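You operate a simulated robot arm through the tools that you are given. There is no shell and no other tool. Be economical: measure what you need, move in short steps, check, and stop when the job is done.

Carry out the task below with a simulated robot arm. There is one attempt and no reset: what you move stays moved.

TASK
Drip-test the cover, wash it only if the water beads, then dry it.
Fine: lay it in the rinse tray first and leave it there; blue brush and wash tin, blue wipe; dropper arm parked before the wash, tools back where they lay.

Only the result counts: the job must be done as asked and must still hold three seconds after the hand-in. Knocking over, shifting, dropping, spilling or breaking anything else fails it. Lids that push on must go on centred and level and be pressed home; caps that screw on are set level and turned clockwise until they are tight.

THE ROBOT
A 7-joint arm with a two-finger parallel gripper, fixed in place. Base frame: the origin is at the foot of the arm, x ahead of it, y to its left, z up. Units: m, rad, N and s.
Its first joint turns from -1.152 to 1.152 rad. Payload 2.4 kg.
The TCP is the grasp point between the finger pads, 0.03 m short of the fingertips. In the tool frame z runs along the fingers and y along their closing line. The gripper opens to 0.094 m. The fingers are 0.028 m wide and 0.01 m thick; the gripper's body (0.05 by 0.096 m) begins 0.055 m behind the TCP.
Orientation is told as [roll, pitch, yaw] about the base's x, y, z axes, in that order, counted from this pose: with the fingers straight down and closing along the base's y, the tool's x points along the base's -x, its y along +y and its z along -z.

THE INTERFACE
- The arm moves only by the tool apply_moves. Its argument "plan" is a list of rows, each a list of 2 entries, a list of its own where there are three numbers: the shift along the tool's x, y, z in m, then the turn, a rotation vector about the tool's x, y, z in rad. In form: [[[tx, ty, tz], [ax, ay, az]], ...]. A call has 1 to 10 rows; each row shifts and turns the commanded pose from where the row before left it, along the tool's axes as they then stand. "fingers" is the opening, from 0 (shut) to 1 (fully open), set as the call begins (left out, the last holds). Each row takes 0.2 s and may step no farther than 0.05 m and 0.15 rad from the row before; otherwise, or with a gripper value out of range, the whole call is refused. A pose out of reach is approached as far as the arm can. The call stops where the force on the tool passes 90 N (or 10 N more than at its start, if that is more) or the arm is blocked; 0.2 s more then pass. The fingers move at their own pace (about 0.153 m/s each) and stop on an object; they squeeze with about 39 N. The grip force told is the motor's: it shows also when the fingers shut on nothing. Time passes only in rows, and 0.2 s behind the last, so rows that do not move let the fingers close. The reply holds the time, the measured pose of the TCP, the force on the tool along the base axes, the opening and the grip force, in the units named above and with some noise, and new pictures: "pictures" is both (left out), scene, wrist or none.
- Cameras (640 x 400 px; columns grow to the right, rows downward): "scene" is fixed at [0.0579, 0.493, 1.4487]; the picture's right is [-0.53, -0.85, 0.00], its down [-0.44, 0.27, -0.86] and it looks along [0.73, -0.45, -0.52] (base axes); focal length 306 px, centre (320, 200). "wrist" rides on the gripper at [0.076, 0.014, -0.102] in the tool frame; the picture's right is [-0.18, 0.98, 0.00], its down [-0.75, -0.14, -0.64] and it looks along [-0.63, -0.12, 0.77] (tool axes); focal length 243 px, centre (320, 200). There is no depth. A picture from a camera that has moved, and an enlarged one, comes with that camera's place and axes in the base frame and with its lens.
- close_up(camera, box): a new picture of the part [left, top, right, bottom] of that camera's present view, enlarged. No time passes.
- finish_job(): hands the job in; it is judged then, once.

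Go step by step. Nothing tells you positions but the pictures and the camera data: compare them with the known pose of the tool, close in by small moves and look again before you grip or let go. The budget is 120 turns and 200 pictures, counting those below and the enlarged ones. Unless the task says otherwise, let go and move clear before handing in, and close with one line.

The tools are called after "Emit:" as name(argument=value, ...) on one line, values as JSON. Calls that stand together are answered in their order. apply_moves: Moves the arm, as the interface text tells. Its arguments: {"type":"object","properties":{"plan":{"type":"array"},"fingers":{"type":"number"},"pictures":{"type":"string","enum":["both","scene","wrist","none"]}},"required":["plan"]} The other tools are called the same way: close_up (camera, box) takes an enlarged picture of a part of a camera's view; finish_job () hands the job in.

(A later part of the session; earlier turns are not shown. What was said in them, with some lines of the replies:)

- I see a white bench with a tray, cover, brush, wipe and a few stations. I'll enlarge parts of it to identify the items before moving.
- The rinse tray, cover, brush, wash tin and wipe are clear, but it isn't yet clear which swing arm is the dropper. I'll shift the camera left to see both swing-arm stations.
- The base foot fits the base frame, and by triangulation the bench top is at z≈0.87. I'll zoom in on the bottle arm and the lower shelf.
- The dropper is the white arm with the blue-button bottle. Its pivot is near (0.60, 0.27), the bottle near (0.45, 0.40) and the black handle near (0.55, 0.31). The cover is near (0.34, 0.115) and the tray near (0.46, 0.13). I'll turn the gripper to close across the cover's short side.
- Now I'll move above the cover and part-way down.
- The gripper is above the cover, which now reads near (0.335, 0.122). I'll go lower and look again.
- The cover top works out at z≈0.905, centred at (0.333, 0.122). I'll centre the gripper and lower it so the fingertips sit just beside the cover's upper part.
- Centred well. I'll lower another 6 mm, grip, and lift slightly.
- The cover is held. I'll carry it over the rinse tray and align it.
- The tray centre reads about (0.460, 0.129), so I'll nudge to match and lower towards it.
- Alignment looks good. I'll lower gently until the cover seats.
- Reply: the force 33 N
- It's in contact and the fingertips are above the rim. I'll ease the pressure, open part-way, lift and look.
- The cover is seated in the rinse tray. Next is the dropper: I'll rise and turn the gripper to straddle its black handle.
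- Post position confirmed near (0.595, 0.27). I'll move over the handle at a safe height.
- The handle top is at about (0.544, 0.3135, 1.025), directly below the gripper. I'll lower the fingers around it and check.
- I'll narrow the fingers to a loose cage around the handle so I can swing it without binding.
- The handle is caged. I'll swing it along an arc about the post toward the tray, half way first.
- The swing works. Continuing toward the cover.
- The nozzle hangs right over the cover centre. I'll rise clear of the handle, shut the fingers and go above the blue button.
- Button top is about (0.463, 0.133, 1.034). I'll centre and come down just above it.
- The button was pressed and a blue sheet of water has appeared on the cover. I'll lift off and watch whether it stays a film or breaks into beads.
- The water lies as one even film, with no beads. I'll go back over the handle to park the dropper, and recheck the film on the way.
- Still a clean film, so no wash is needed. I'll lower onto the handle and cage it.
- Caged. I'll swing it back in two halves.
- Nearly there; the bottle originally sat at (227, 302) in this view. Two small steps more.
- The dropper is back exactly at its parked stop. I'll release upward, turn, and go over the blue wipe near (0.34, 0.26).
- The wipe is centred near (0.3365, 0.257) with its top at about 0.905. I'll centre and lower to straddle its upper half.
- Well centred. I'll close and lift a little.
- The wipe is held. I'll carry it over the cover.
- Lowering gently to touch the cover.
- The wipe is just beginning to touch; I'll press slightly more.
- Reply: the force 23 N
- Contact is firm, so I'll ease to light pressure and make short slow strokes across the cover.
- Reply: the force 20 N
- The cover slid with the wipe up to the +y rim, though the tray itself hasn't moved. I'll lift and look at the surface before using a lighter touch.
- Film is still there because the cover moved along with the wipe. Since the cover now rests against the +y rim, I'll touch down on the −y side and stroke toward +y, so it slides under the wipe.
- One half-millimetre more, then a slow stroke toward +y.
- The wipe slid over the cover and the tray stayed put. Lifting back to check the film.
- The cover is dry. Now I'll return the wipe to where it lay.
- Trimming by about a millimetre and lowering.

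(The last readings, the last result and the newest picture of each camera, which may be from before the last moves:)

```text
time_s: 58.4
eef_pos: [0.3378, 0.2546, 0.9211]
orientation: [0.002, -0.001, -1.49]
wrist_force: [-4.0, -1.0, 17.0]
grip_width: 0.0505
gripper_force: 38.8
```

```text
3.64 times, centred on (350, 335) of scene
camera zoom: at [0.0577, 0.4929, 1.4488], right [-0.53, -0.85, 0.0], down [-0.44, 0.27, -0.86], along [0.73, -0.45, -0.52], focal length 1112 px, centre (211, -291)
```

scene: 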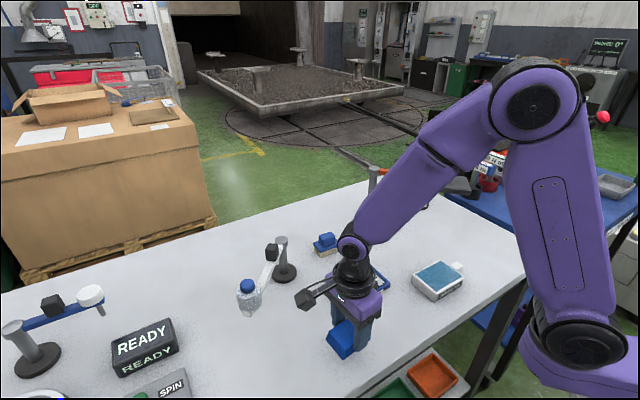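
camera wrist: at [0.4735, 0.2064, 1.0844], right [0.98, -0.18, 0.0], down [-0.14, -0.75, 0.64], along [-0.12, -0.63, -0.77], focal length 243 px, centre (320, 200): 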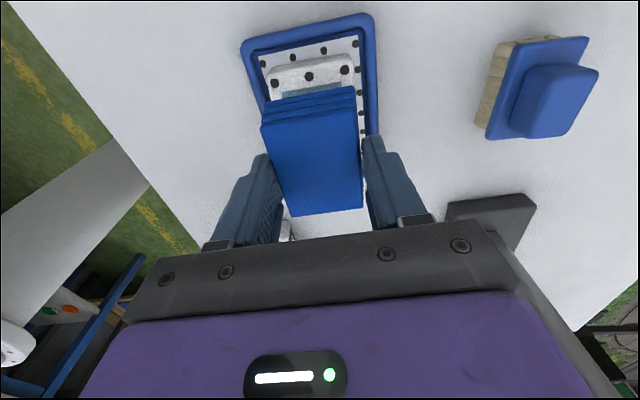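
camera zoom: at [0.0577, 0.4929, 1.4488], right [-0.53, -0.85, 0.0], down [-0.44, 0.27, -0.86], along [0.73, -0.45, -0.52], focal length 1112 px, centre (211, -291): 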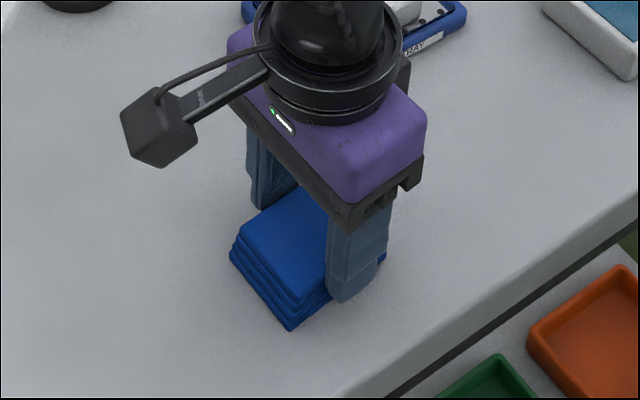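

The wipe is back on the bench in the same place as before. I'll ease off, release, lift clear and check.

Emit:
apply_moves(plan=[[[0, 0, -0.001], [0, 0, 0]], [[0, 0, 0], [0, 0, 0]]], pictures="none")

Emit:
apply_moves(plan=[[[0, 0, 0], [0, 0, 0]], [[0, 0, 0], [0, 0, 0]], [[0, 0, -0.03], [0, 0, 0]], [[0, 0, -0.05], [0, 0, 0]], [[0, 0, -0.05], [0, 0, 0]], [[0, 0, -0.05], [0, 0, 0]], [[0, 0, -0.05], [0, 0, 0]], [[0, 0, 0], [0, 0, 0]]], fingers=1)

Emit:
close_up(camera="scene", box=[210, 200, 450, 380])

Emit:
close_up(camera="scene", box=[310, 250, 550, 400])

```text
time_s: 59.0
eef_pos: [0.3374, 0.2539, 0.9227]
orientation: [-0.001, 0.0, -1.491]
wrist_force: [-0.3, 0.5, -0.6]
grip_width: 0.0506
gripper_force: 39.1
```

```text
time_s: 60.8
eef_pos: [0.3383, 0.2548, 1.1538]
orientation: [-0.001, -0.001, -1.49]
wrist_force: [-0.6, 0.2, -0.4]
grip_width: 0.0937
gripper_force: 0.0
camera wrist: at [0.345, 0.3314, 1.2554], right [0.99, -0.1, 0.0], down [-0.08, -0.76, 0.64], along [-0.07, -0.64, -0.77], focal length 243 px, centre (320, 200)
```

scene: 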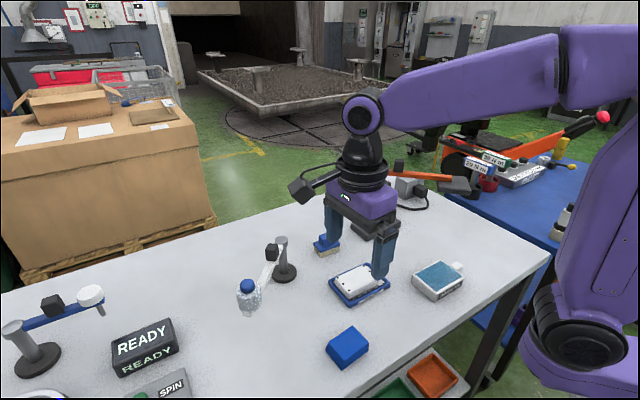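
wrist: 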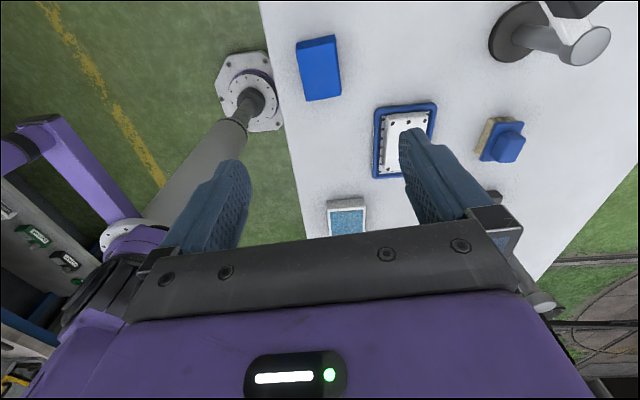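

```text
2.22 times, centred on (330, 290) of scene
camera zoom: at [0.0579, 0.493, 1.4487], right [-0.53, -0.85, 0.0], down [-0.44, 0.27, -0.86], along [0.73, -0.45, -0.52], focal length 680 px, centre (298, 0)
```

zoom: 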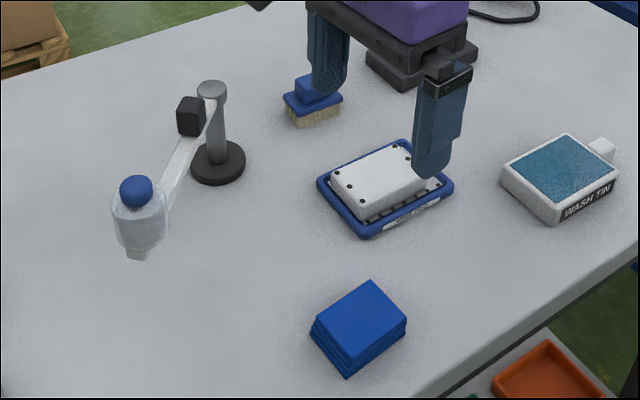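

```text
2.67 times, centred on (430, 325) of scene
camera zoom: at [0.0579, 0.493, 1.4487], right [-0.53, -0.85, 0.0], down [-0.44, 0.27, -0.86], along [0.73, -0.45, -0.52], focal length 816 px, centre (27, -133)
```

zoom: 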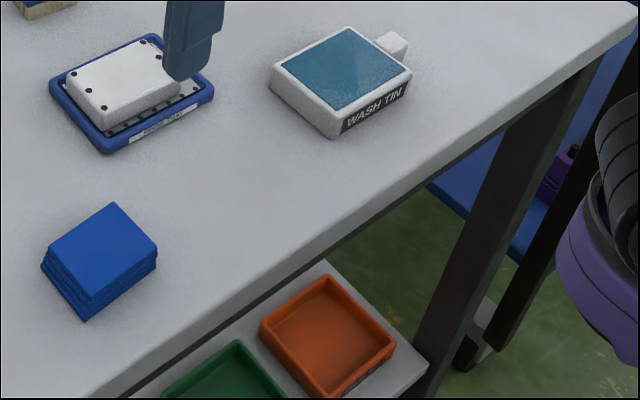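

The wipe is back within about a millimetre, the dropper is parked, the tray is unmoved, and the dry cover lies flat in it. The brush and wash tin were never touched, so I'll hand in.

Emit:
finish_job()

```text
The job is handed in.
```

The cover is in the rinse tray, drip-tested and wiped dry; the water spread as an even film without beading, so I did not wash it. The dropper arm is parked and the wipe is back within about a millimetre of where it lay. During the wipe the cover slid up against one rim of the tray, but it still lies flat inside and the tray did not move.
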